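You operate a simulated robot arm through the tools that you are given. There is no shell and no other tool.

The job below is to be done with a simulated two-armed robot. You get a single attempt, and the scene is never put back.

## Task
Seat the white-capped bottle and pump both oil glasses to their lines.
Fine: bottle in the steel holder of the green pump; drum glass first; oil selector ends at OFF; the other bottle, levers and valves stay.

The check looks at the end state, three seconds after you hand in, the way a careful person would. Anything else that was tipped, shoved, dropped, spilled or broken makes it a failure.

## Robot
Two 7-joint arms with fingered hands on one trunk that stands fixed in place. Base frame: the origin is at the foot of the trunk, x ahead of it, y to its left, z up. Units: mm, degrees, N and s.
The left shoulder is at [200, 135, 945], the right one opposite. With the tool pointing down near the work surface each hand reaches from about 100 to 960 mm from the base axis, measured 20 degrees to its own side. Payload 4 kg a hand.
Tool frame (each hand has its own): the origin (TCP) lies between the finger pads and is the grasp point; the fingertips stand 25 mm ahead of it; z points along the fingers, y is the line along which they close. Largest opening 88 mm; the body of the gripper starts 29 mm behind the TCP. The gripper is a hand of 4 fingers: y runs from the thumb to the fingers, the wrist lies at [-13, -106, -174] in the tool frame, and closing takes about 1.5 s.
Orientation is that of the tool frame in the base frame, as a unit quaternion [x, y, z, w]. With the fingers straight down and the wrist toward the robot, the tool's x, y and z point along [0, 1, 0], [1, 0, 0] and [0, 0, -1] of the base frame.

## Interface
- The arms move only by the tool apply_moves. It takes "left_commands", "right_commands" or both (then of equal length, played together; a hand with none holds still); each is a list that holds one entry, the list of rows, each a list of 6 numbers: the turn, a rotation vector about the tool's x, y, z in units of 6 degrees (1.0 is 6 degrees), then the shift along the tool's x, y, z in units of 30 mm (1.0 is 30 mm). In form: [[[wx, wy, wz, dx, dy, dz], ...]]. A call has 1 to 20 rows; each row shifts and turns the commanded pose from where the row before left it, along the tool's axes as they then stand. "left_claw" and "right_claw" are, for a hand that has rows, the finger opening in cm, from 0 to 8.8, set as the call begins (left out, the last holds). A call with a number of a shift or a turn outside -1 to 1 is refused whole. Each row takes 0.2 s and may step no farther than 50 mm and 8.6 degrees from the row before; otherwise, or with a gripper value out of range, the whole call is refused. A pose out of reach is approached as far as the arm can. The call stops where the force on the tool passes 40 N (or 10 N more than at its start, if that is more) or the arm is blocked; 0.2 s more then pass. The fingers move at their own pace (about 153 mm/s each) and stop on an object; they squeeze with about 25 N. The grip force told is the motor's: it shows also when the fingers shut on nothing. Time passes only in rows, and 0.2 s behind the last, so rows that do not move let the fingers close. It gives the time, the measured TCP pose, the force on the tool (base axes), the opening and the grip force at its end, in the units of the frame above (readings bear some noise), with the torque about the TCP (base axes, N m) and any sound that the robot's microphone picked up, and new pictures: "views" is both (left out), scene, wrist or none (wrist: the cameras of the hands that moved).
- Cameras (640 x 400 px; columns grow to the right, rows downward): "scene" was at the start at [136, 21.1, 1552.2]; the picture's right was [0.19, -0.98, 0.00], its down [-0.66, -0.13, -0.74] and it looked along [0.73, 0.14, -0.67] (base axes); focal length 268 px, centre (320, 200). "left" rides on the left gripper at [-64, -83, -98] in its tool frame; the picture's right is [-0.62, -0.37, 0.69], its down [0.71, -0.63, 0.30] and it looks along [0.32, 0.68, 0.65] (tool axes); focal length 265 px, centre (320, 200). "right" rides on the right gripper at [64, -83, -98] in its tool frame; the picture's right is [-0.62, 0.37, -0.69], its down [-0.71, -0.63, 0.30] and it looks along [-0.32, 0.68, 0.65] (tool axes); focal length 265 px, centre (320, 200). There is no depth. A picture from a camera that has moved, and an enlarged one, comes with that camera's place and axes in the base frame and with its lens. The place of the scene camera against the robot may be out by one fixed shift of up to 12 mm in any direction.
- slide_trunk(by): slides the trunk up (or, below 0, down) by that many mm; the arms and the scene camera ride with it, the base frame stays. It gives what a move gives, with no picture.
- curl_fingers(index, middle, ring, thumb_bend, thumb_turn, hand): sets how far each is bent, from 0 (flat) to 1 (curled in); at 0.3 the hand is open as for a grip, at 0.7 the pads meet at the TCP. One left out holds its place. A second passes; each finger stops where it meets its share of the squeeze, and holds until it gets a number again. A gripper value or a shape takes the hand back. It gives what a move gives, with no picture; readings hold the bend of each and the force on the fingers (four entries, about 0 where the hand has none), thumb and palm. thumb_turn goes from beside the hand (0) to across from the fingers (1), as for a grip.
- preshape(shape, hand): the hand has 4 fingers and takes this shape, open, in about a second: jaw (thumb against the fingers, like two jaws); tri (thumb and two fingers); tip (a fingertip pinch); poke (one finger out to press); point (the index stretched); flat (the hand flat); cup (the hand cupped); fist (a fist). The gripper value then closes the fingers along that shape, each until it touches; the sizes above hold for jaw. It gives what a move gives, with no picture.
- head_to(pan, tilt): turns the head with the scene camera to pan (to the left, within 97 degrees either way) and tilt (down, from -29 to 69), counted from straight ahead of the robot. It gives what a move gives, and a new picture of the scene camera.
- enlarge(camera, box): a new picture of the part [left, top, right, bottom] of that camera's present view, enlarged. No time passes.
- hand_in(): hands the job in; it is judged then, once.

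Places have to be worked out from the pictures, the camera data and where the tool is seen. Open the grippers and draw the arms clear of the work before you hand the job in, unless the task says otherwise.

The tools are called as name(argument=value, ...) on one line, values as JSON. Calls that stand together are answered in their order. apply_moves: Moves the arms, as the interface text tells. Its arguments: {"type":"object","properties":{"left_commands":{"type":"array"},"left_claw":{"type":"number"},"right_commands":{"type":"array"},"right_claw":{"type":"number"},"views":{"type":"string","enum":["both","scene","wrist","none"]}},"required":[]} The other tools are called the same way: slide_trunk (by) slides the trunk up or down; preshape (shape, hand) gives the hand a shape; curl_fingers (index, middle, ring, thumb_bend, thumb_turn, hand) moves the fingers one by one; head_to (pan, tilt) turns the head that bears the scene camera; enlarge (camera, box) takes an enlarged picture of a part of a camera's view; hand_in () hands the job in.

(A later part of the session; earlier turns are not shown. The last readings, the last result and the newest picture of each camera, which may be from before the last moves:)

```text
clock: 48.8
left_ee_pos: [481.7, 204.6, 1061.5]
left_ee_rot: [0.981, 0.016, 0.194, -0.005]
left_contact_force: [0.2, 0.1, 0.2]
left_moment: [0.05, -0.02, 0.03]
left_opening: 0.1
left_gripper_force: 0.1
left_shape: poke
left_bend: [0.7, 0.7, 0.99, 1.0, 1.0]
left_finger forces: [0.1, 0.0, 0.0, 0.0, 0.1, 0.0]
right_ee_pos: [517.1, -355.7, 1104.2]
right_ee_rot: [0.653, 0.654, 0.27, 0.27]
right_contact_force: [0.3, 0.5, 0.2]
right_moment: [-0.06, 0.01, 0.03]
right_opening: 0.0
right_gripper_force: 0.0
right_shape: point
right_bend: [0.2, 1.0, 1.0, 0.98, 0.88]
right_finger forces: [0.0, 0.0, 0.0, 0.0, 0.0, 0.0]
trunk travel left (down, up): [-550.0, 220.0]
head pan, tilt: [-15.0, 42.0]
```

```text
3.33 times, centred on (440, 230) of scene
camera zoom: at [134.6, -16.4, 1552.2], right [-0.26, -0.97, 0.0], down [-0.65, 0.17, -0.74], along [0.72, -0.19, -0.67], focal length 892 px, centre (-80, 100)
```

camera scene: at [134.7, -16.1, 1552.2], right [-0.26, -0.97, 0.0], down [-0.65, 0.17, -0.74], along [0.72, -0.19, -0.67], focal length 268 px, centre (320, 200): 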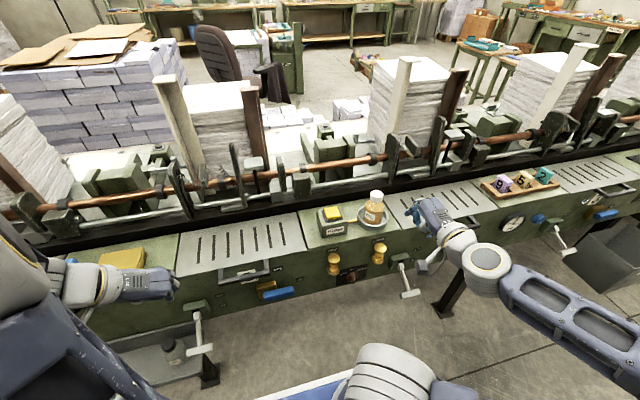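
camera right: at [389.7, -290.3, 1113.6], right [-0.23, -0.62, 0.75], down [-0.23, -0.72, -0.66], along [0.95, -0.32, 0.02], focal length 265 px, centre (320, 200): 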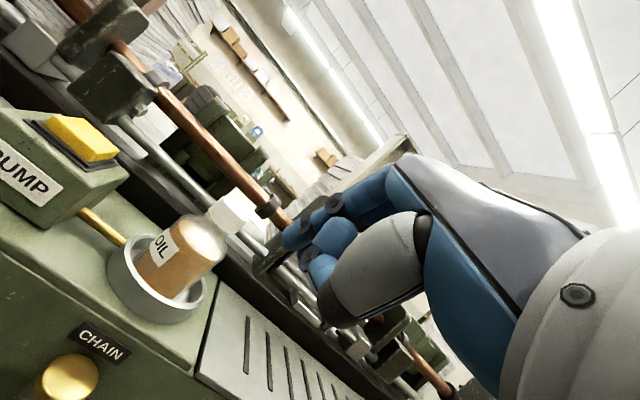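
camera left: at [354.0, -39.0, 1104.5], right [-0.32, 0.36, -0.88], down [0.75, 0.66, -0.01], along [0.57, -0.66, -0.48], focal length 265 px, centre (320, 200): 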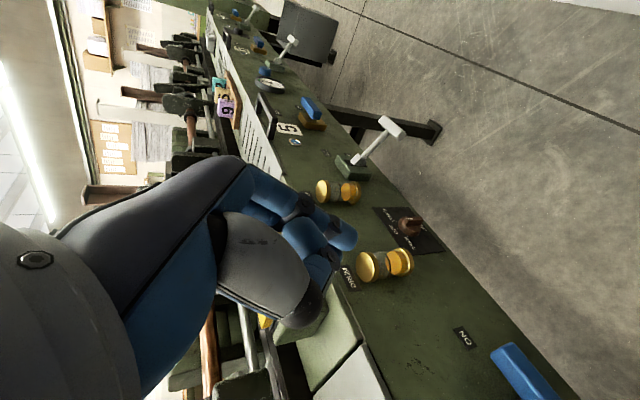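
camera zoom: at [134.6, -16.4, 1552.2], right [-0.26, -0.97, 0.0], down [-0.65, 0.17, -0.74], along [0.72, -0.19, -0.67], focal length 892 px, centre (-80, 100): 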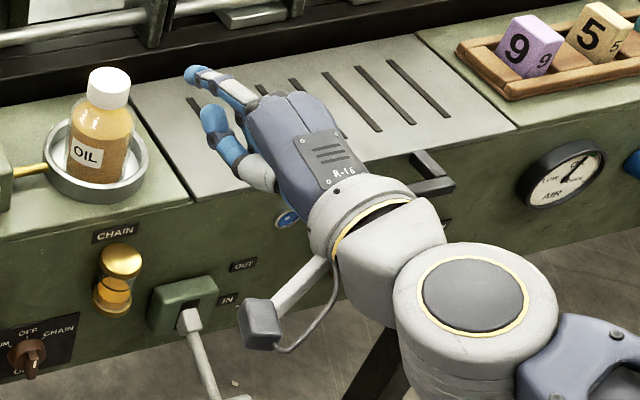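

The index tip is located at tool (18,54,18), i.e. (+51,+18,+25) from the TCP at this pitch, pointing straight forward – ideal for pushing the fin. I move left a bit and descend in front of the machine to about TCP (485,-295,780).

apply_moves(right_commands=[[[0, 0, 0, 0.7, -0.25, -0.25], [0, 0, 0, 0.7, -0.25, -0.25], [0, 0, 0, 0.63, -0.25, -0.25], [0, 0, 0, 0, -0.6, 0.6], [0, 0, 0, 0, -0.7, 0.7], [0, 0, 0, 0, -0.7, 0.7], [0, 0, 0, 0, -0.7, 0.7], [0, 0, 0, 0, -0.7, 0.7], [0, 0, 0, 0, -0.7, 0.7], [0, 0, 0, 0, -0.7, 0.7], [0, 0, 0, 0, -0.7, 0.7], [0, 0, 0, 0, -0.7, 0.7], [0, 0, 0, 0, -0.7, 0.7], [0, 0, 0, 0, -0.7, 0.7]]], views="both")

```text
clock: 51.8
left_ee_pos: [482.9, 206.9, 1061.5]
left_ee_rot: [0.981, 0.017, 0.195, -0.006]
left_contact_force: [-0.1, 1.0, -0.2]
left_moment: [0.0, -0.01, -0.02]
left_opening: 0.0
left_gripper_force: 0.0
left_shape: poke
left_bend: [0.7, 0.7, 0.99, 1.0, 1.0]
left_finger forces: [0.0, 0.0, 0.1, 0.0, 0.0, 0.1]
right_ee_pos: [520.6, -364.1, 811.3]
right_ee_rot: [0.654, 0.653, 0.27, 0.271]
right_contact_force: [0.2, 0.0, 0.2]
right_moment: [0.01, 0.03, 0.0]
right_opening: 80.8
right_gripper_force: 0.1
right_shape: point
right_bend: [0.2, 1.0, 1.0, 0.98, 0.88]
right_finger forces: [0.0, 0.1, 0.0, 0.0, 0.0, 0.0]
right hand out of reach, approached as far as the arm can: row 1, 2, 3, 4, 14
trunk travel left (down, up): [-550.0, 220.0]
head pan, tilt: [-15.0, 42.0]
camera scene: at [134.7, -16.4, 1552.2], right [-0.26, -0.97, 0.0], down [-0.65, 0.17, -0.74], along [0.72, -0.19, -0.67], focal length 268 px, centre (320, 200)
camera right: at [393.3, -299.1, 821.4], right [-0.23, -0.62, 0.75], down [-0.23, -0.71, -0.66], along [0.95, -0.32, 0.02], focal length 265 px, centre (320, 200)
```

scene: 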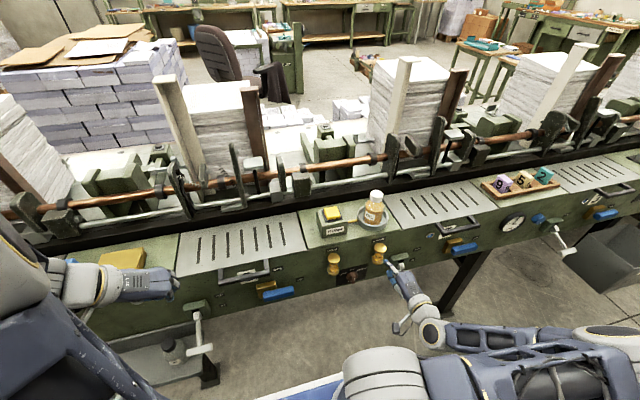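
right: 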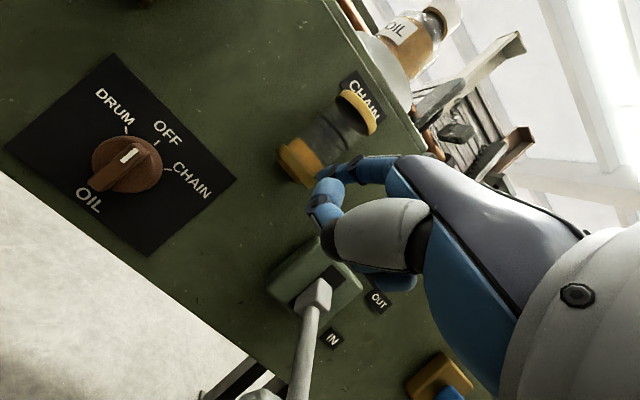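

The right hand ended up at (521,-364,811), because it can't get closer to the body at this height; the index tip is near the CHAIN glass and the T-lever. I check clearances before moving.

enlarge(camera="right", box=[240, 60, 440, 300])

enlarge(camera="scene", box=[320, 230, 460, 330])

enlarge(camera="left", box=[200, 40, 420, 200])

```text
1.67 times, centred on (340, 180) of right
camera zoom: at [393.3, -299.1, 821.4], right [-0.23, -0.62, 0.75], down [-0.23, -0.71, -0.66], along [0.95, -0.32, 0.02], focal length 442 px, centre (287, 233)
```

zoom: 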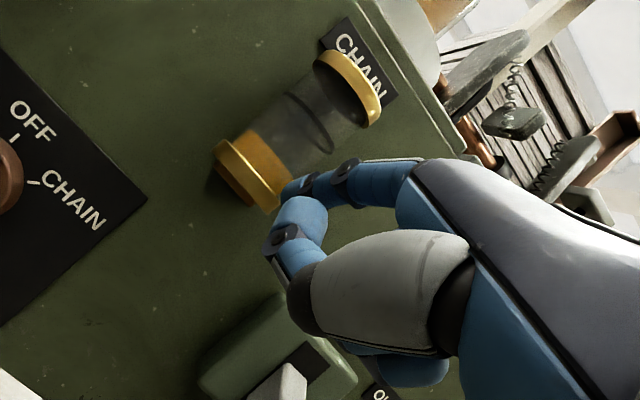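

```text
4.00 times, centred on (390, 280) of scene
camera zoom: at [134.7, -16.4, 1552.2], right [-0.26, -0.97, 0.0], down [-0.65, 0.17, -0.74], along [0.72, -0.19, -0.67], focal length 1070 px, centre (40, -120)
```

zoom: 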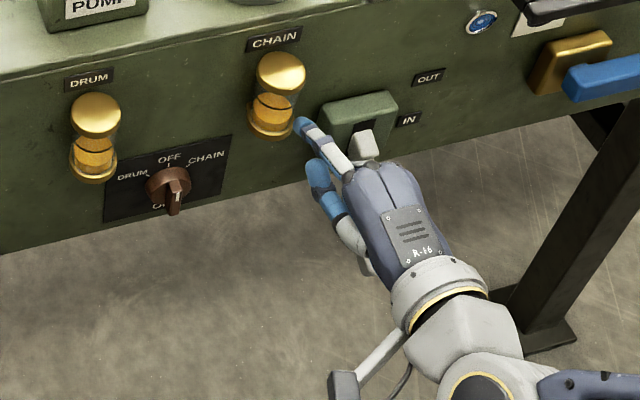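

```text
2.50 times, centred on (310, 120) of left
camera zoom: at [382.3, 286.0, 1129.1], right [-0.32, 0.36, -0.88], down [0.75, 0.66, -0.01], along [0.57, -0.66, -0.48], focal length 664 px, centre (345, 400)
```

zoom: 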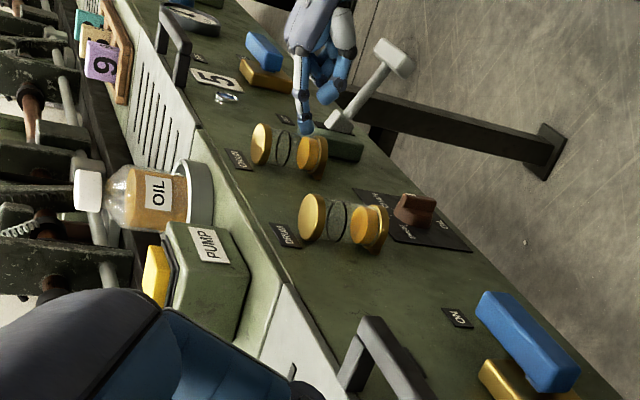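

The index tip is only a few mm from the CHAIN glass bottom, with the lever to the other side; nothing has moved. I retrace upward with a slight shift right to get clear.

apply_moves(right_commands=[[[0, 0, 0, -0.25, 0.15, -0.15], [0, 0, 0, -0.1, 0.4, -0.4], [0, 0, 0, 0, 0.7, -0.7], [0, 0, 0, 0, 0.7, -0.7], [0, 0, 0, 0, 0.7, -0.7], [0, 0, 0, 0, 0.7, -0.7], [0, 0, 0, 0, 0.7, -0.7]]], views="scene")

enlarge(camera="left", box=[200, 40, 420, 200])

```text
clock: 53.4
left_ee_pos: [481.2, 205.6, 1060.3]
left_ee_rot: [0.981, 0.016, 0.194, -0.005]
left_contact_force: [-0.2, -0.4, -0.4]
left_moment: [-0.02, 0.01, 0.0]
left_opening: 0.3
left_gripper_force: 0.0
left_shape: poke
left_bend: [0.7, 0.7, 0.99, 1.0, 1.0]
left_finger forces: [0.1, 0.0, 0.1, 0.0, 0.1, 0.0]
right_ee_pos: [520.1, -373.0, 984.9]
right_ee_rot: [0.653, 0.653, 0.27, 0.271]
right_contact_force: [0.1, -0.5, -0.5]
right_moment: [0.01, 0.0, 0.02]
right_opening: 80.7
right_gripper_force: 0.1
right_shape: point
right_bend: [0.2, 1.0, 1.0, 0.98, 0.88]
right_finger forces: [0.0, 0.1, 0.1, 0.0, 0.0, 0.0]
trunk travel left (down, up): [-550.0, 220.0]
head pan, tilt: [-15.0, 42.0]
camera scene: at [134.7, -16.5, 1552.1], right [-0.26, -0.97, 0.0], down [-0.65, 0.17, -0.74], along [0.72, -0.19, -0.67], focal length 268 px, centre (320, 200)
```

scene: 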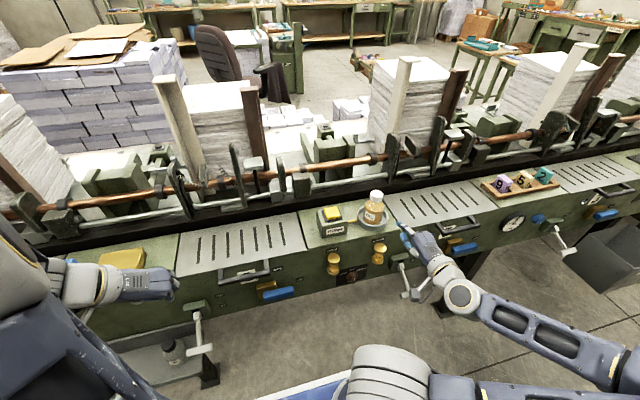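

```text
2.50 times, centred on (310, 120) of left
camera zoom: at [382.3, 285.9, 1129.1], right [-0.32, 0.36, -0.88], down [0.75, 0.66, -0.01], along [0.57, -0.66, -0.48], focal length 664 px, centre (345, 400)
```

zoom: 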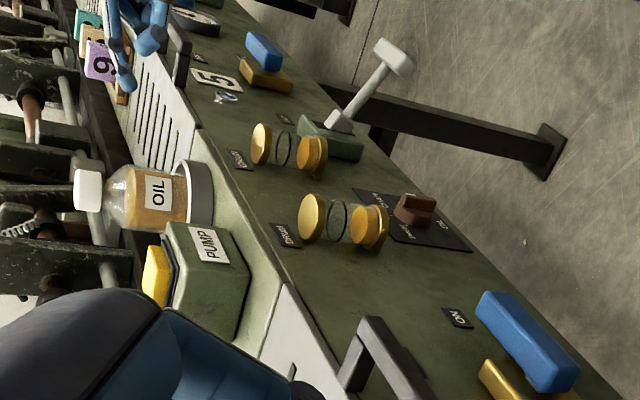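

All clear. The wrist target is too close to the right shoulder (folded arm), so I raise the trunk fully (+215) to give the right arm room to reach down to the selector.

slide_trunk(by=215)

apply_moves(right_commands=[[[0, 0, 0, 0.5, -0.2, -0.2], [0, 0, 0, 0.7, -0.2, -0.2], [0, 0, 0, 0.7, -0.2, -0.2], [0, 0, 0, 0.5, -0.1, -0.1], [0, 0, 0, 0, -0.7, 0.7], [0, 0, 0, 0, -0.7, 0.7], [0, 0, 0, 0, -0.7, 0.7], [0, 0, 0, 0, -0.7, 0.7], [0, 0, 0, 0, -0.7, 0.7], [0, 0, 0, 0, -0.7, 0.7]]], views="both")

```text
clock: 55.7
left_ee_pos: [482.3, 205.9, 1275.3]
left_ee_rot: [0.981, 0.016, 0.194, -0.005]
left_contact_force: [-0.8, 0.2, 0.3]
left_moment: [-0.01, -0.02, 0.07]
left_opening: 0.0
left_gripper_force: 0.1
left_shape: poke
left_bend: [0.7, 0.7, 0.99, 1.0, 1.0]
left_finger forces: [0.0, 0.0, 0.0, 0.0, 0.0, 0.0]
right_ee_pos: [521.5, -371.9, 1199.0]
right_ee_rot: [0.653, 0.654, 0.271, 0.27]
right_contact_force: [0.2, -0.9, -0.6]
right_moment: [0.0, -0.01, -0.01]
right_opening: 80.6
right_gripper_force: 0.1
right_shape: point
right_bend: [0.2, 1.0, 1.0, 0.98, 0.88]
right_finger forces: [0.0, 0.0, 0.0, 0.0, 0.1, 0.1]
trunk travel left (down, up): [-765.0, 5.0]
head pan, tilt: [-15.0, 42.0]
```

```text
clock: 57.9
left_ee_pos: [481.1, 204.2, 1275.8]
left_ee_rot: [0.981, 0.016, 0.195, -0.005]
left_contact_force: [1.1, -0.5, 0.0]
left_moment: [0.0, 0.0, -0.02]
left_opening: 0.0
left_gripper_force: 0.1
left_shape: poke
left_bend: [0.7, 0.7, 0.99, 1.0, 1.0]
left_finger forces: [0.0, 0.0, 0.1, 0.0, 0.0, 0.1]
right_ee_pos: [517.5, -356.9, 1029.9]
right_ee_rot: [0.653, 0.654, 0.271, 0.27]
right_contact_force: [0.4, 0.4, 0.1]
right_moment: [-0.01, 0.02, 0.0]
right_opening: 80.4
right_gripper_force: 0.1
right_shape: point
right_bend: [0.2, 1.0, 1.0, 0.98, 0.88]
right_finger forces: [0.1, 0.1, 0.0, 0.0, 0.1, 0.0]
right hand out of reach, approached as far as the arm can: row 2, 3, 4, 10
trunk travel left (down, up): [-765.0, 5.0]
head pan, tilt: [-15.0, 42.0]
camera scene: at [134.8, -16.4, 1767.2], right [-0.26, -0.97, 0.0], down [-0.65, 0.17, -0.74], along [0.72, -0.19, -0.67], focal length 268 px, centre (320, 200)
camera right: at [388.5, -292.5, 1039.8], right [-0.23, -0.62, 0.75], down [-0.23, -0.71, -0.66], along [0.95, -0.32, 0.02], focal length 265 px, centre (320, 200)
```

scene: 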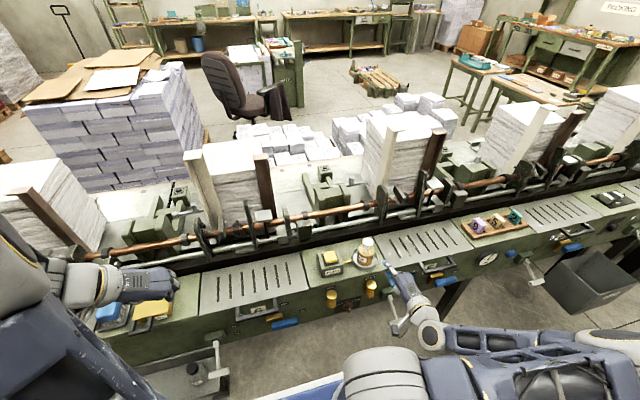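
right: 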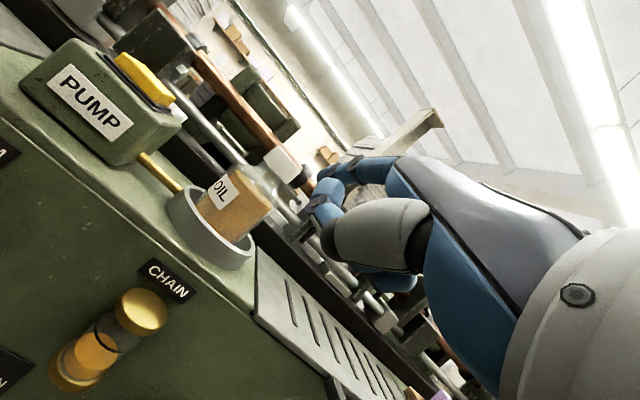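

The limit is the arm's minimum shoulder–wrist distance; passing shoulder height close-in is what fails. So I go around: move right and back, descend there, then come in low. First: right to y≈-520, back to x≈460, down to z≈870.

apply_moves(right_commands=[[[0, 0, 0, -0.9, -0.1, -0.1], [0, 0, 0, -0.9, -0.25, -0.25], [0, 0, 0, -0.9, -0.25, -0.25], [0, 0, 0, -0.9, -0.25, -0.25], [0, 0, 0, -0.9, -0.25, -0.25], [0, 0, 0, -0.9, -0.25, -0.25], [0, 0, 0, 0, -0.63, 0.63], [0, 0, 0, 0, -0.63, 0.63], [0, 0, 0, 0, -0.63, 0.63], [0, 0, 0, 0, -0.63, 0.63], [0, 0, 0, 0, -0.63, 0.63], [0, 0, 0, 0, -0.63, 0.63]]], views="both")

```text
clock: 60.5
left_ee_pos: [481.5, 205.5, 1275.6]
left_ee_rot: [0.981, 0.016, 0.194, -0.005]
left_contact_force: [-1.4, -0.1, -0.5]
left_moment: [0.0, -0.01, -0.01]
left_opening: 0.3
left_gripper_force: 0.0
left_shape: poke
left_bend: [0.7, 0.7, 0.99, 1.0, 1.0]
left_finger forces: [0.0, 0.0, 0.0, 0.1, 0.0, 0.0]
right_ee_pos: [458.8, -518.9, 1001.1]
right_ee_rot: [0.654, 0.653, 0.27, 0.27]
right_contact_force: [0.2, 0.5, 0.1]
right_moment: [-0.02, 0.0, 0.02]
right_opening: 80.4
right_gripper_force: 0.1
right_shape: point
right_bend: [0.2, 1.0, 1.0, 0.98, 0.88]
right_finger forces: [0.1, 0.0, 0.0, 0.0, 0.0, 0.1]
right hand out of reach, approached as far as the arm can: row 8, 9, 10, 11, 12
trunk travel left (down, up): [-765.0, 5.0]
head pan, tilt: [-15.0, 42.0]
camera scene: at [134.7, -16.4, 1767.2], right [-0.26, -0.97, 0.0], down [-0.65, 0.17, -0.74], along [0.72, -0.19, -0.67], focal length 268 px, centre (320, 200)
camera right: at [330.9, -453.5, 1011.1], right [-0.23, -0.62, 0.75], down [-0.23, -0.71, -0.66], along [0.95, -0.32, 0.02], focal length 265 px, centre (320, 200)
```

scene: 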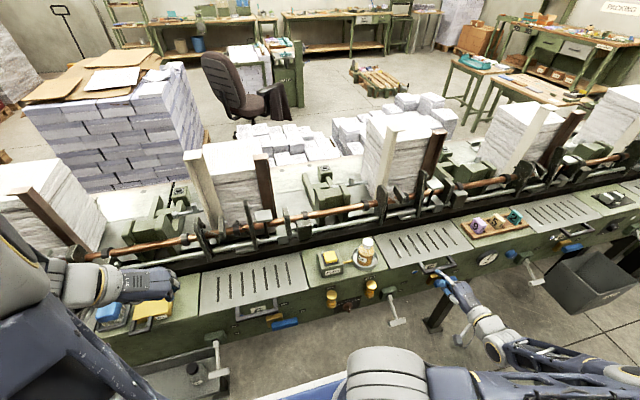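
right: 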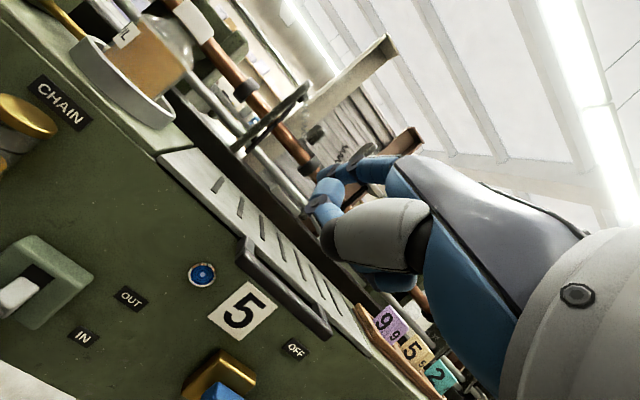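

In this posture the wrist can't get below the shoulder, so lowering the trunk (shoulders below the work) is the right way for the selector. I first raise the right hand high and reset the left hand's orientation (undo roll, yaw back to ~35°).

apply_moves(left_commands=[[[0, -0.94, 0, 0, 0, 0], [0, -0.94, 0, 0, 0, 0], [0, -0.94, 0, 0, 0, 0], [0, -0.93, 0, 0, 0, 0], [0, 0, -0.98, 0, 0, 0], [0, 0, -0.98, 0, 0, 0], [0, 0, -0.98, 0, 0, 0], [0, 0, -0.98, 0, 0, 0], [0, 0, -0.98, 0, 0, 0], [0, 0, -0.98, 0, 0, 0], [0, 0, -0.98, 0, 0, 0], [0, 0, -0.98, 0, 0, 0], [0, 0, -0.98, 0, 0, 0], [0, 0, 0, 0, 0, 0], [0, 0, 0, 0, 0, 0], [0, 0, 0, 0, 0, 0]]], right_commands=[[[0, 0, 0, 0, 0.5, -0.5], [0, 0, 0, 0, 0.7, -0.7], [0, 0, 0, 0, 0.7, -0.7], [0, 0, 0, 0, 0.7, -0.7], [0, 0, 0, 0, 0.7, -0.7], [0, 0, 0, 0, 0.7, -0.7], [0, 0, 0, 0, 0.7, -0.7], [0, 0, 0, 0, 0.7, -0.7], [0, 0, 0, 0, 0.7, -0.7], [0, 0, 0, 0, 0.7, -0.7], [0, 0, 0, 0, 0.7, -0.7], [0, 0, 0, 0, 0.7, -0.7], [0, 0, 0, 0, 0.7, -0.7], [0, 0, 0, 0, 0.7, -0.7], [0, 0, 0, 0, 0.7, -0.7], [0, 0, 0, 0, 0.7, -0.7]]], views="both")

```text
clock: 63.9
left_ee_pos: [481.1, 204.6, 1275.9]
left_ee_rot: [0.887, 0.462, -0.001, -0.001]
left_contact_force: [0.2, 0.6, 0.2]
left_moment: [0.02, 0.01, -0.03]
left_opening: 0.2
left_gripper_force: 0.0
left_shape: poke
left_bend: [0.7, 0.7, 0.99, 1.0, 1.0]
left_finger forces: [0.1, 0.0, 0.0, 0.0, 0.0, 0.0]
right_ee_pos: [457.1, -520.5, 1467.2]
right_ee_rot: [0.654, 0.653, 0.27, 0.271]
right_contact_force: [-0.3, -0.2, -0.3]
right_moment: [0.01, 0.0, 0.01]
right_opening: 80.8
right_gripper_force: 0.2
right_shape: point
right_bend: [0.2, 1.0, 1.0, 0.98, 0.88]
right_finger forces: [0.0, 0.0, 0.0, 0.1, 0.0, 0.0]
trunk travel left (down, up): [-765.0, 5.0]
head pan, tilt: [-15.0, 42.0]
camera scene: at [134.6, -16.5, 1767.1], right [-0.26, -0.97, 0.0], down [-0.65, 0.17, -0.74], along [0.72, -0.19, -0.67], focal length 268 px, centre (320, 200)
camera right: at [328.5, -455.0, 1476.8], right [-0.23, -0.62, 0.75], down [-0.23, -0.71, -0.66], along [0.95, -0.32, 0.02], focal length 265 px, centre (320, 200)
camera left: at [377.2, 201.4, 1375.8], right [-0.66, -0.29, -0.69], down [-0.11, 0.95, -0.3], along [0.74, -0.12, -0.66], focal length 265 px, centre (320, 200)
```

scene: 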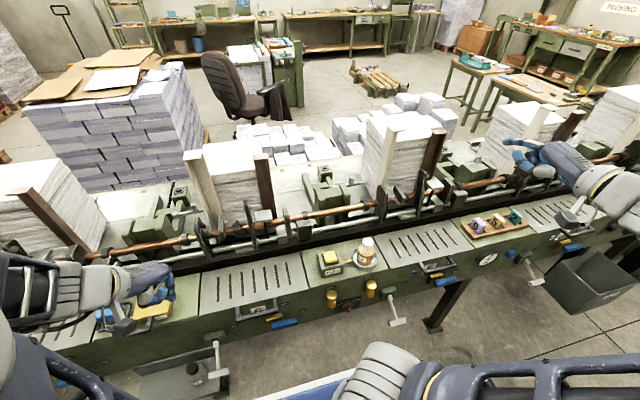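
right: 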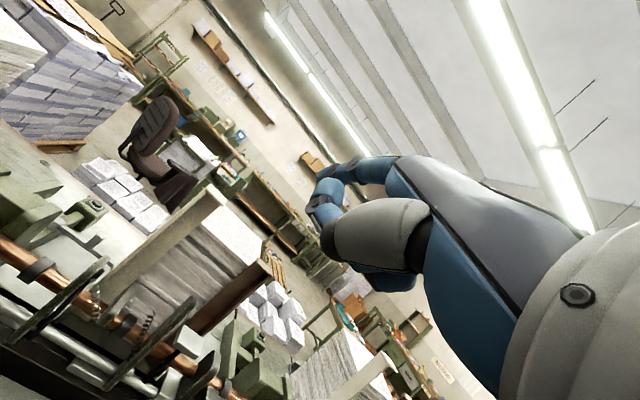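
left: 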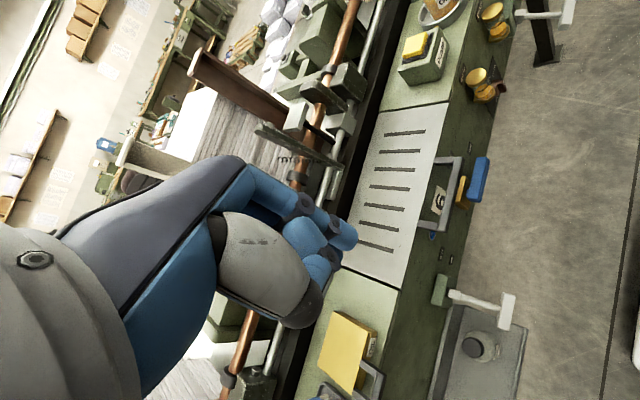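

Both fine. Next I pitch the left hand up 22.5° and carry it to (490,-100,1375); the right hand pitches back to 22.5° as well.

apply_moves(left_commands=[[[-0.94, 0, 0, 0, 0, 0], [-0.94, 0, 0, 0, 0, 0], [-0.94, 0, 0, 0, 0, 0], [-0.93, 0, 0, 0, 0, 0], [0, 0, 0, -0.813, 0.692, -0.074], [0, 0, 0, -0.813, 0.692, -0.074], [0, 0, 0, -0.813, 0.692, -0.074], [0, 0, 0, -0.813, 0.692, -0.074], [0, 0, 0, -0.813, 0.692, -0.074], [0, 0, 0, -0.813, 0.692, -0.074], [0, 0, 0, -0.813, 0.692, -0.074], [0, 0, 0, -0.813, 0.692, -0.074], [0, 0, 0, -0.813, 0.692, -0.074], [0, 0, 0, -0.813, 0.692, -0.074]]], right_commands=[[[0.94, 0, 0, 0, 0, 0], [0.94, 0, 0, 0, 0, 0], [0.94, 0, 0, 0, 0, 0], [0.93, 0, 0, 0, 0, 0], [0, 0, 0, 0, 0, 0], [0, 0, 0, 0, 0, 0], [0, 0, 0, 0, 0, 0], [0, 0, 0, 0, 0, 0], [0, 0, 0, 0, 0, 0], [0, 0, 0, 0, 0, 0], [0, 0, 0, 0, 0, 0], [0, 0, 0, 0, 0, 0], [0, 0, 0, 0, 0, 0], [0, 0, 0, 0, 0, 0]]], views="scene")

preshape(hand="left", shape="point")

preshape(hand="right", shape="poke")

```text
clock: 66.9
left_ee_pos: [534.0, -62.6, 1399.9]
left_ee_rot: [0.871, 0.453, 0.09, 0.171]
left_contact_force: [0.0, 0.9, -0.2]
left_moment: [0.02, 0.02, 0.01]
left_opening: 0.0
left_gripper_force: 0.1
left_shape: poke
left_bend: [0.7, 0.7, 0.99, 1.0, 1.0]
left_finger forces: [0.0, 0.1, 0.0, 0.0, 0.1, 0.1]
left hand out of reach, approached as far as the arm can: row 2, 3, 4, 5, 6, 7, 8
right_ee_pos: [456.1, -520.8, 1465.8]
right_ee_rot: [0.694, 0.694, 0.138, 0.137]
right_contact_force: [0.4, -0.2, -0.5]
right_moment: [0.02, -0.05, 0.04]
right_opening: 80.4
right_gripper_force: 0.1
right_shape: point
right_bend: [0.2, 1.0, 1.0, 0.98, 0.88]
right_finger forces: [0.0, 0.0, 0.0, 0.1, 0.0, 0.0]
trunk travel left (down, up): [-765.0, 5.0]
head pan, tilt: [-15.0, 42.0]
camera scene: at [134.6, -16.2, 1767.2], right [-0.26, -0.97, 0.0], down [-0.65, 0.17, -0.74], along [0.72, -0.19, -0.67], focal length 268 px, centre (320, 200)
```

scene: 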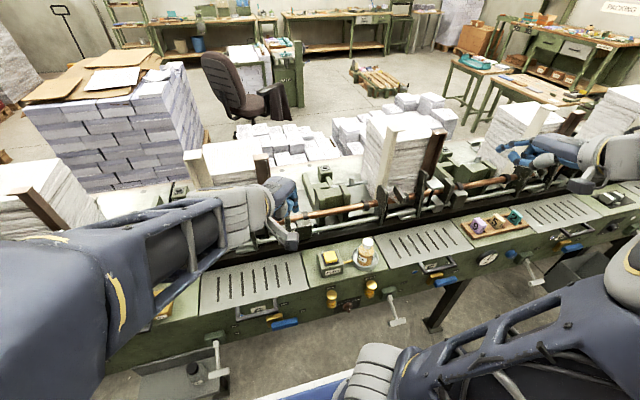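

```text
clock: 67.8
left_ee_pos: [534.0, -62.4, 1401.4]
left_ee_rot: [0.87, 0.453, 0.09, 0.172]
left_contact_force: [0.0, 0.6, -0.3]
left_moment: [0.0, 0.04, 0.03]
left_opening: 0.0
left_gripper_force: 0.1
left_shape: point
left_bend: [0.2, 1.0, 1.0, 0.98, 0.88]
left_finger forces: [0.0, 0.0, 0.0, 0.0, 0.0, 0.0]
right_ee_pos: [456.9, -520.0, 1466.5]
right_ee_rot: [0.693, 0.694, 0.138, 0.138]
right_contact_force: [-0.2, 0.1, -0.1]
right_moment: [0.0, 0.0, 0.0]
right_opening: 80.7
right_gripper_force: 0.0
right_shape: point
right_bend: [0.2, 1.0, 1.0, 0.98, 0.88]
right_finger forces: [0.0, 0.0, 0.0, 0.0, 0.0, 0.0]
trunk travel left (down, up): [-765.0, 5.0]
head pan, tilt: [-15.0, 42.0]
```

```text
clock: 68.7
left_ee_pos: [535.0, -62.1, 1400.1]
left_ee_rot: [0.87, 0.453, 0.09, 0.171]
left_contact_force: [-0.6, -0.6, 0.8]
left_moment: [0.01, 0.0, 0.03]
left_opening: 0.0
left_gripper_force: 0.1
left_shape: point
left_bend: [0.2, 1.0, 1.0, 0.98, 0.88]
left_finger forces: [0.0, 0.0, 0.0, 0.0, 0.0, 0.1]
right_ee_pos: [456.8, -520.2, 1466.6]
right_ee_rot: [0.694, 0.694, 0.137, 0.138]
right_contact_force: [-0.2, -0.3, 0.0]
right_moment: [0.01, 0.0, 0.01]
right_opening: 0.0
right_gripper_force: 0.0
right_shape: poke
right_bend: [0.7, 0.7, 0.99, 1.0, 1.0]
right_finger forces: [0.0, 0.0, 0.0, 0.0, 0.0, 0.0]
trunk travel left (down, up): [-765.0, 5.0]
head pan, tilt: [-15.0, 42.0]
```

Left hand is at (534,-62,1400) pointing, right in poke, both well forward of the robot and clear. I lower the trunk by 500 so the shoulders come to ≈660.

slide_trunk(by=-400)

head_to(pan=-22, tilt=42)

enlarge(camera="left", box=[0, 0, 640, 400])

```text
clock: 72.5
left_ee_pos: [534.2, -62.8, 1001.2]
left_ee_rot: [0.871, 0.453, 0.09, 0.171]
left_contact_force: [0.4, -0.1, -0.1]
left_moment: [0.04, 0.05, 0.02]
left_opening: 0.0
left_gripper_force: 0.1
left_shape: point
left_bend: [0.2, 1.0, 1.0, 0.98, 0.88]
left_finger forces: [0.0, 0.1, 0.1, 0.1, 0.1, 0.0]
right_ee_pos: [457.8, -519.3, 1066.5]
right_ee_rot: [0.694, 0.693, 0.138, 0.137]
right_contact_force: [-0.2, 0.3, 0.8]
right_moment: [-0.01, 0.0, 0.0]
right_opening: 0.1
right_gripper_force: 0.1
right_shape: poke
right_bend: [0.7, 0.7, 0.99, 1.0, 1.0]
right_finger forces: [0.1, 0.0, 0.0, 0.1, 0.0, 0.0]
trunk travel left (down, up): [-365.0, 405.0]
head pan, tilt: [-15.0, 42.0]
```

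```text
clock: 73.2
left_ee_pos: [535.1, -63.6, 1000.2]
left_ee_rot: [0.871, 0.452, 0.09, 0.17]
left_contact_force: [0.3, -0.6, -0.9]
left_moment: [0.01, -0.01, -0.01]
left_opening: 0.1
left_gripper_force: 0.1
left_shape: point
left_bend: [0.2, 1.0, 1.0, 0.98, 0.88]
left_finger forces: [0.1, 0.0, 0.0, 0.0, 0.0, 0.0]
right_ee_pos: [456.8, -520.5, 1066.8]
right_ee_rot: [0.693, 0.694, 0.138, 0.137]
right_contact_force: [0.0, 0.5, -0.1]
right_moment: [0.01, -0.05, -0.02]
right_opening: 0.0
right_gripper_force: 0.2
right_shape: poke
right_bend: [0.7, 0.7, 0.99, 1.0, 1.0]
right_finger forces: [0.0, 0.1, 0.0, 0.0, 0.0, 0.1]
trunk travel left (down, up): [-365.0, 405.0]
head pan, tilt: [-22.0, 42.0]
camera scene: at [131.4, -26.0, 1367.2], right [-0.37, -0.93, 0.0], down [-0.62, 0.25, -0.74], along [0.69, -0.28, -0.67], focal length 268 px, centre (320, 200)
```

scene: 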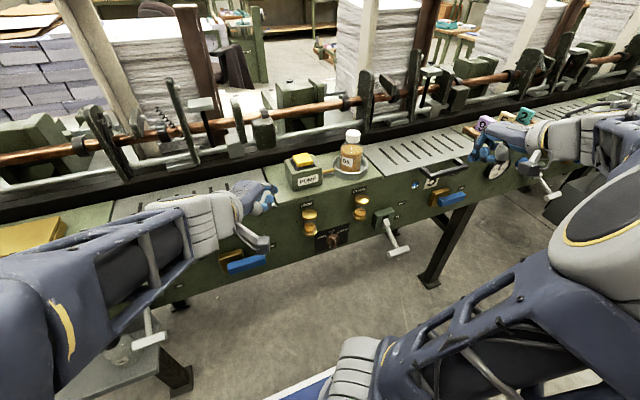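

```text
1.00 times, centred on (320, 200) of left (not enlarged: the box is as wide or as high as the picture)
camera zoom: at [405.0, -49.2, 1061.5], right [-0.42, -0.46, -0.78], down [0.03, 0.85, -0.52], along [0.91, -0.24, -0.34], focal length 265 px, centre (320, 200)
```

zoom: 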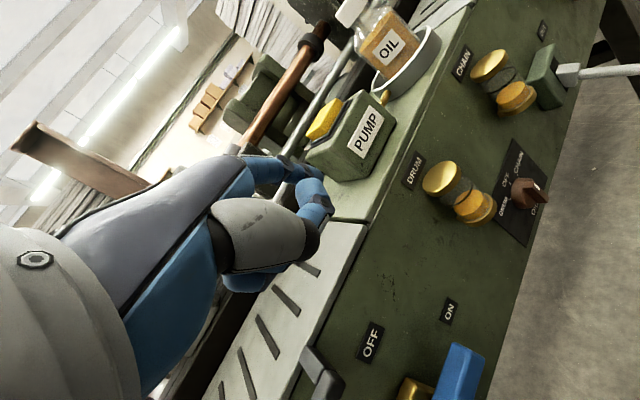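

Good. For clearance under the DRUM glass I want 45° pitch with lower shoulders. I raise both hands 200 mm first and pitch the left to 45°, then lower the trunk 300 mm.

apply_moves(left_commands=[[[0, 0, 0, 0, 0.365, -0.88], [0, 0, 0, 0, 0.365, -0.88], [0, 0, 0, 0, 0.365, -0.88], [0, 0, 0, 0, 0.365, -0.88], [0, 0, 0, 0, 0.365, -0.88], [0, 0, 0, 0, 0.365, -0.88], [0, 0, 0, 0, 0.365, -0.88], [-0.94, 0, 0, 0, 0, 0], [-0.94, 0, 0, 0, 0, 0], [-0.94, 0, 0, 0, 0, 0], [-0.93, 0, 0, 0, 0, 0]]], right_commands=[[[0, 0, 0, 0, 0.365, -0.88], [0, 0, 0, 0, 0.365, -0.88], [0, 0, 0, 0, 0.365, -0.88], [0, 0, 0, 0, 0.365, -0.88], [0, 0, 0, 0, 0.365, -0.88], [0, 0, 0, 0, 0.365, -0.88], [0, 0, 0, 0, 0.365, -0.88], [0, 0, 0, 0, 0, 0], [0, 0, 0, 0, 0, 0], [0, 0, 0, 0, 0, 0], [0, 0, 0, 0, 0, 0]]], views="none")

slide_trunk(by=-300)

head_to(pan=-25, tilt=30)

enlarge(camera="left", box=[0, 0, 640, 400])

```text
clock: 75.6
left_ee_pos: [535.6, -62.9, 1200.3]
left_ee_rot: [0.82, 0.427, 0.177, 0.337]
left_contact_force: [0.2, -0.4, 0.2]
left_moment: [0.0, 0.0, 0.03]
left_opening: 0.1
left_gripper_force: 0.1
left_shape: point
left_bend: [0.2, 1.0, 1.0, 0.98, 0.88]
left_finger forces: [0.0, 0.1, 0.0, 0.0, 0.0, 0.0]
right_ee_pos: [457.4, -520.1, 1266.0]
right_ee_rot: [0.694, 0.693, 0.138, 0.138]
right_contact_force: [0.4, -0.8, 0.0]
right_moment: [-0.01, 0.02, 0.05]
right_opening: 0.0
right_gripper_force: 0.0
right_shape: poke
right_bend: [0.7, 0.7, 0.99, 1.0, 1.0]
right_finger forces: [0.0, 0.0, 0.0, 0.0, 0.1, 0.0]
trunk travel left (down, up): [-365.0, 405.0]
head pan, tilt: [-22.0, 42.0]
```

```text
clock: 78.6
left_ee_pos: [535.4, -63.3, 900.9]
left_ee_rot: [0.821, 0.426, 0.176, 0.337]
left_contact_force: [-0.1, 0.9, -0.2]
left_moment: [-0.01, -0.02, 0.01]
left_opening: 0.0
left_gripper_force: 0.0
left_shape: point
left_bend: [0.2, 1.0, 1.0, 0.98, 0.88]
left_finger forces: [0.0, 0.0, 0.1, 0.0, 0.0, 0.1]
right_ee_pos: [456.5, -519.5, 966.8]
right_ee_rot: [0.694, 0.693, 0.137, 0.138]
right_contact_force: [-0.4, 0.1, 0.1]
right_moment: [0.06, -0.01, 0.03]
right_opening: 0.0
right_gripper_force: 0.1
right_shape: poke
right_bend: [0.7, 0.7, 0.99, 1.0, 1.0]
right_finger forces: [0.0, 0.1, 0.0, 0.0, 0.0, 0.0]
trunk travel left (down, up): [-65.0, 705.0]
head pan, tilt: [-22.0, 42.0]
```

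```text
clock: 79.3
left_ee_pos: [535.0, -63.4, 900.7]
left_ee_rot: [0.821, 0.426, 0.177, 0.337]
left_contact_force: [0.4, -0.7, -0.2]
left_moment: [-0.03, -0.01, 0.0]
left_opening: 0.0
left_gripper_force: 0.1
left_shape: point
left_bend: [0.2, 1.0, 1.0, 0.98, 0.88]
left_finger forces: [0.0, 0.0, 0.0, 0.0, 0.0, 0.1]
right_ee_pos: [456.8, -520.1, 966.6]
right_ee_rot: [0.693, 0.694, 0.138, 0.138]
right_contact_force: [-0.4, 0.0, 0.7]
right_moment: [-0.01, 0.04, 0.03]
right_opening: 0.0
right_gripper_force: 0.1
right_shape: poke
right_bend: [0.7, 0.7, 0.99, 1.0, 1.0]
right_finger forces: [0.1, 0.0, 0.0, 0.0, 0.0, 0.1]
trunk travel left (down, up): [-65.0, 705.0]
head pan, tilt: [-25.0, 30.0]
camera scene: at [135.8, -32.9, 1085.4], right [-0.42, -0.91, 0.0], down [-0.45, 0.21, -0.87], along [0.78, -0.37, -0.5], focal length 268 px, centre (320, 200)
```

scene: 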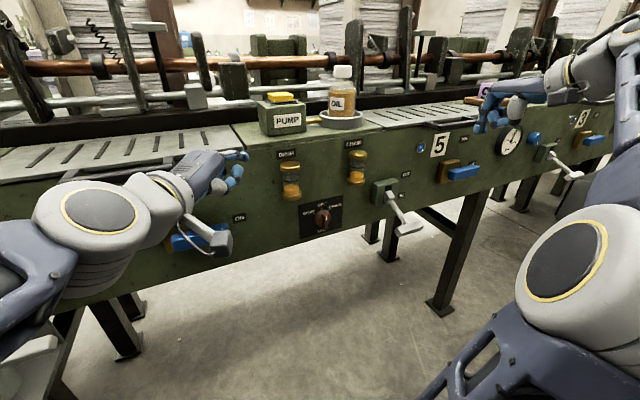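

```text
1.00 times, centred on (320, 200) of left (not enlarged: the box is as wide or as high as the picture)
camera zoom: at [393.7, -41.1, 912.6], right [-0.17, -0.64, -0.75], down [0.22, 0.72, -0.66], along [0.96, -0.28, 0.02], focal length 265 px, centre (320, 200)
```

zoom: 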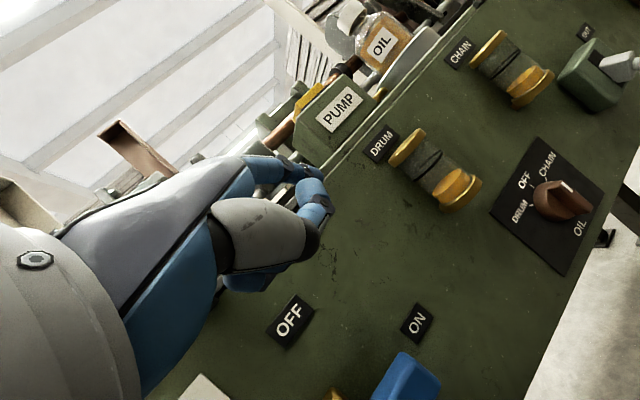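

Excellent frontal view now. I zoom on glasses and selector for accurate geometry.

enlarge(camera="scene", box=[264, 140, 392, 240])

enlarge(camera="scene", box=[150, 120, 350, 260])

enlarge(camera="left", box=[480, 120, 620, 290])

```text
4.00 times, centred on (328, 190) of scene
camera zoom: at [135.8, -32.9, 1085.4], right [-0.42, -0.91, 0.0], down [-0.45, 0.21, -0.87], along [0.78, -0.37, -0.5], focal length 1070 px, centre (288, 240)
```

zoom: 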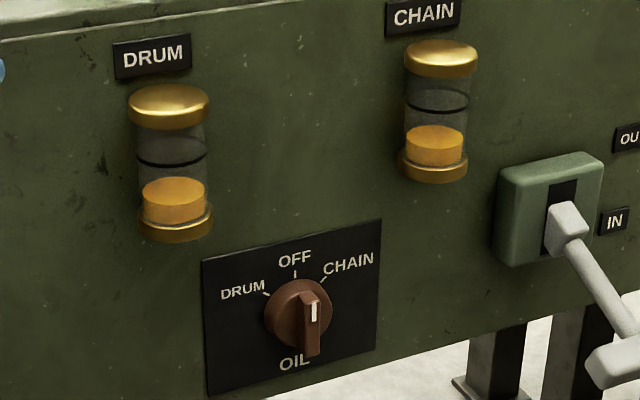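

```text
2.86 times, centred on (250, 190) of scene
camera zoom: at [135.8, -32.9, 1085.4], right [-0.42, -0.91, 0.0], down [-0.45, 0.21, -0.87], along [0.78, -0.37, -0.5], focal length 764 px, centre (520, 229)
```

zoom: 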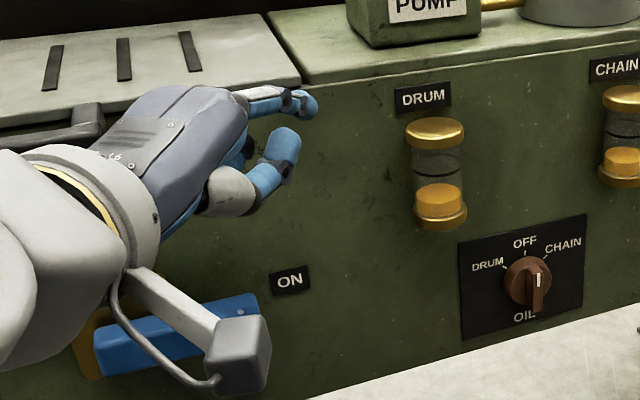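

```text
2.35 times, centred on (550, 205) of left
camera zoom: at [393.7, -41.1, 912.6], right [-0.17, -0.64, -0.75], down [0.22, 0.72, -0.66], along [0.96, -0.28, 0.02], focal length 624 px, centre (-221, 188)
```

zoom: 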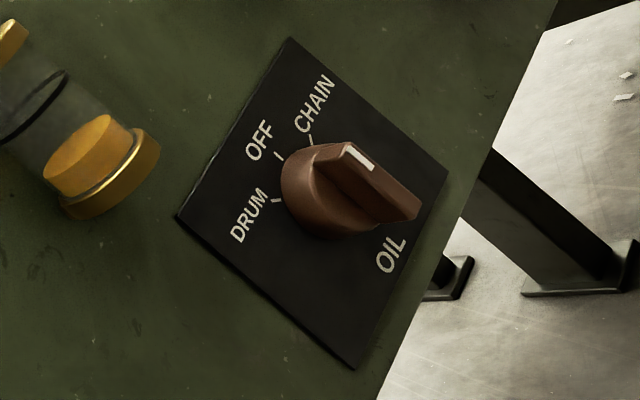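

I refine the fin: front centre (583,-257,742), length ~40 mm, knob axis (y≈-256, z≈741). Left index tip is now at ≈(566,-107,926). I bring the tip back and down to (530,-210,735), clear of the glass and blue handle.

apply_moves(left_commands=[[[0, 0, 0, -0.62, -0.24, 0.167], [0, 0, 0, -0.62, -0.24, 0.167], [0, 0, 0, -0.62, -0.24, 0.167], [0, 0, 0, -0.276, -0.508, 0.786], [0, 0, 0, -0.276, -0.508, 0.786], [0, 0, 0, -0.276, -0.508, 0.786], [0, 0, 0, -0.276, -0.508, 0.786], [0, 0, 0, -0.276, -0.508, 0.786], [0, 0, 0, -0.276, -0.508, 0.786]]], views="both")

enlarge(camera="scene", box=[240, 140, 400, 260])

```text
clock: 81.3
left_ee_pos: [498.6, -166.9, 709.4]
left_ee_rot: [0.821, 0.425, 0.176, 0.339]
left_contact_force: [0.0, 0.3, -0.1]
left_moment: [-0.01, 0.01, -0.02]
left_opening: 0.1
left_gripper_force: 0.2
left_shape: point
left_bend: [0.2, 1.0, 1.0, 0.98, 0.88]
left_finger forces: [0.0, 0.1, 0.0, 0.1, 0.0, 0.0]
right_ee_pos: [456.6, -519.7, 966.5]
right_ee_rot: [0.693, 0.694, 0.138, 0.138]
right_contact_force: [0.7, 0.0, -0.5]
right_moment: [0.0, -0.02, -0.04]
right_opening: 0.2
right_gripper_force: 0.1
right_shape: poke
right_bend: [0.7, 0.7, 0.99, 1.0, 1.0]
right_finger forces: [0.0, 0.0, 0.0, 0.0, 0.0, 0.1]
trunk travel left (down, up): [-65.0, 705.0]
head pan, tilt: [-25.0, 30.0]
camera scene: at [135.8, -32.9, 1085.5], right [-0.42, -0.91, 0.0], down [-0.45, 0.21, -0.87], along [0.78, -0.37, -0.5], focal length 268 px, centre (320, 200)
camera left: at [358.2, -146.0, 722.0], right [-0.17, -0.64, -0.75], down [0.22, 0.72, -0.66], along [0.96, -0.28, 0.02], focal length 265 px, centre (320, 200)
```

scene: 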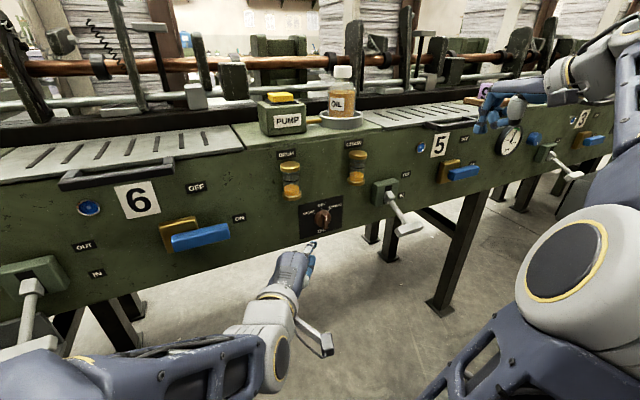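
left: 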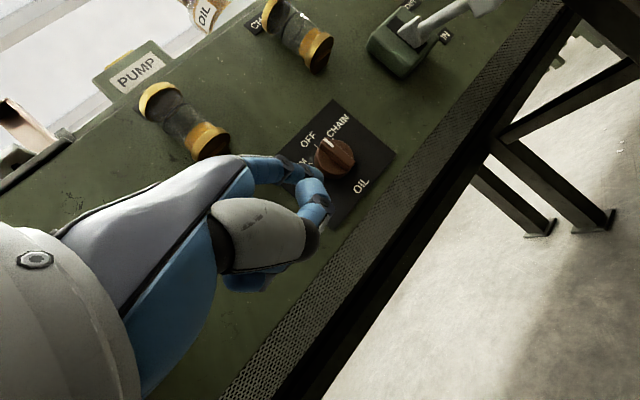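

```text
3.33 times, centred on (320, 200) of scene
camera zoom: at [135.8, -32.9, 1085.5], right [-0.42, -0.91, 0.0], down [-0.45, 0.21, -0.87], along [0.78, -0.37, -0.5], focal length 892 px, centre (320, 200)
```

zoom: 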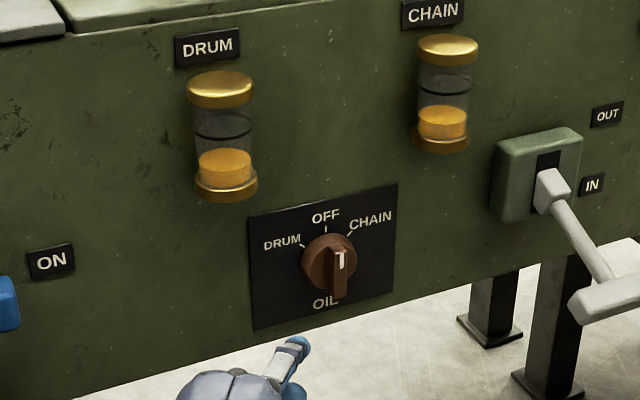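

The tip shows where predicted within ~5 mm. I approach to just in front and lower-left of the fin (tip ≈ (575,-228,729)) and look again.

apply_moves(left_commands=[[[0, 0, 0, 0.1, 0.24, 0.31], [0, 0, 0, 0.1, 0.24, 0.31], [0, 0, 0, 0.1, 0.24, 0.31], [0, 0, 0, 0.1, 0.24, 0.31]]], views="wrist")

enlarge(camera="scene", box=[280, 190, 360, 250])

enlarge(camera="left", box=[240, 80, 420, 260])

```text
clock: 82.3
left_ee_pos: [543.9, -183.7, 702.1]
left_ee_rot: [0.82, 0.427, 0.177, 0.337]
left_contact_force: [-0.1, -0.6, 0.4]
left_moment: [0.01, 0.0, -0.01]
left_opening: 0.0
left_gripper_force: 0.0
left_shape: point
left_bend: [0.2, 1.0, 1.0, 0.98, 0.88]
left_finger forces: [0.1, 0.0, 0.1, 0.0, 0.1, 0.0]
right_ee_pos: [456.6, -519.1, 967.0]
right_ee_rot: [0.693, 0.694, 0.138, 0.137]
right_contact_force: [0.0, -0.1, 0.8]
right_moment: [0.0, 0.0, 0.0]
right_opening: 0.2
right_gripper_force: 0.1
right_shape: poke
right_bend: [0.7, 0.7, 0.99, 1.0, 1.0]
right_finger forces: [0.0, 0.1, 0.0, 0.1, 0.0, 0.0]
trunk travel left (down, up): [-65.0, 705.0]
head pan, tilt: [-25.0, 30.0]
camera left: at [402.6, -162.2, 715.3], right [-0.17, -0.64, -0.75], down [0.22, 0.72, -0.66], along [0.96, -0.28, 0.02], focal length 265 px, centre (320, 200)
```

left: 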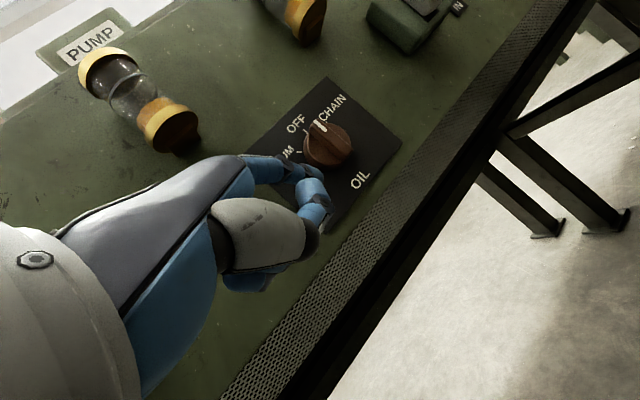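

```text
6.67 times, centred on (320, 220) of scene
camera zoom: at [135.8, -32.9, 1085.5], right [-0.42, -0.91, 0.0], down [-0.45, 0.21, -0.87], along [0.78, -0.37, -0.5], focal length 1784 px, centre (320, 67)
```

zoom: 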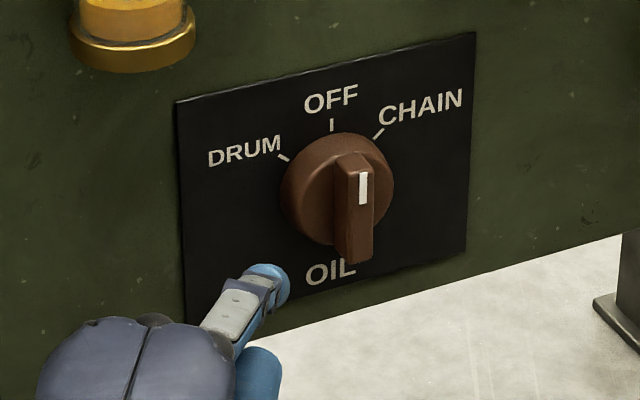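

```text
2.22 times, centred on (330, 170) of left
camera zoom: at [402.6, -162.2, 715.3], right [-0.17, -0.64, -0.75], down [0.22, 0.72, -0.66], along [0.96, -0.28, 0.02], focal length 590 px, centre (298, 267)
```

zoom: 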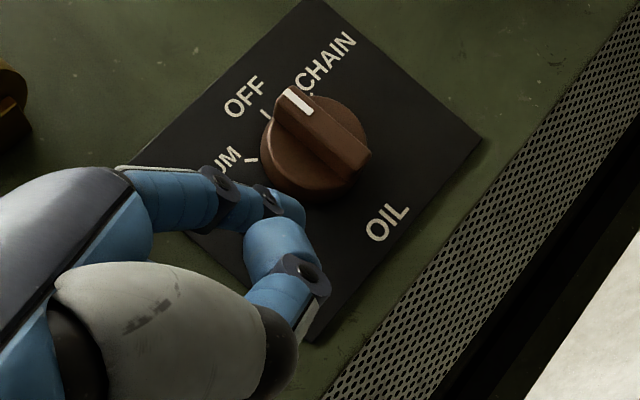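

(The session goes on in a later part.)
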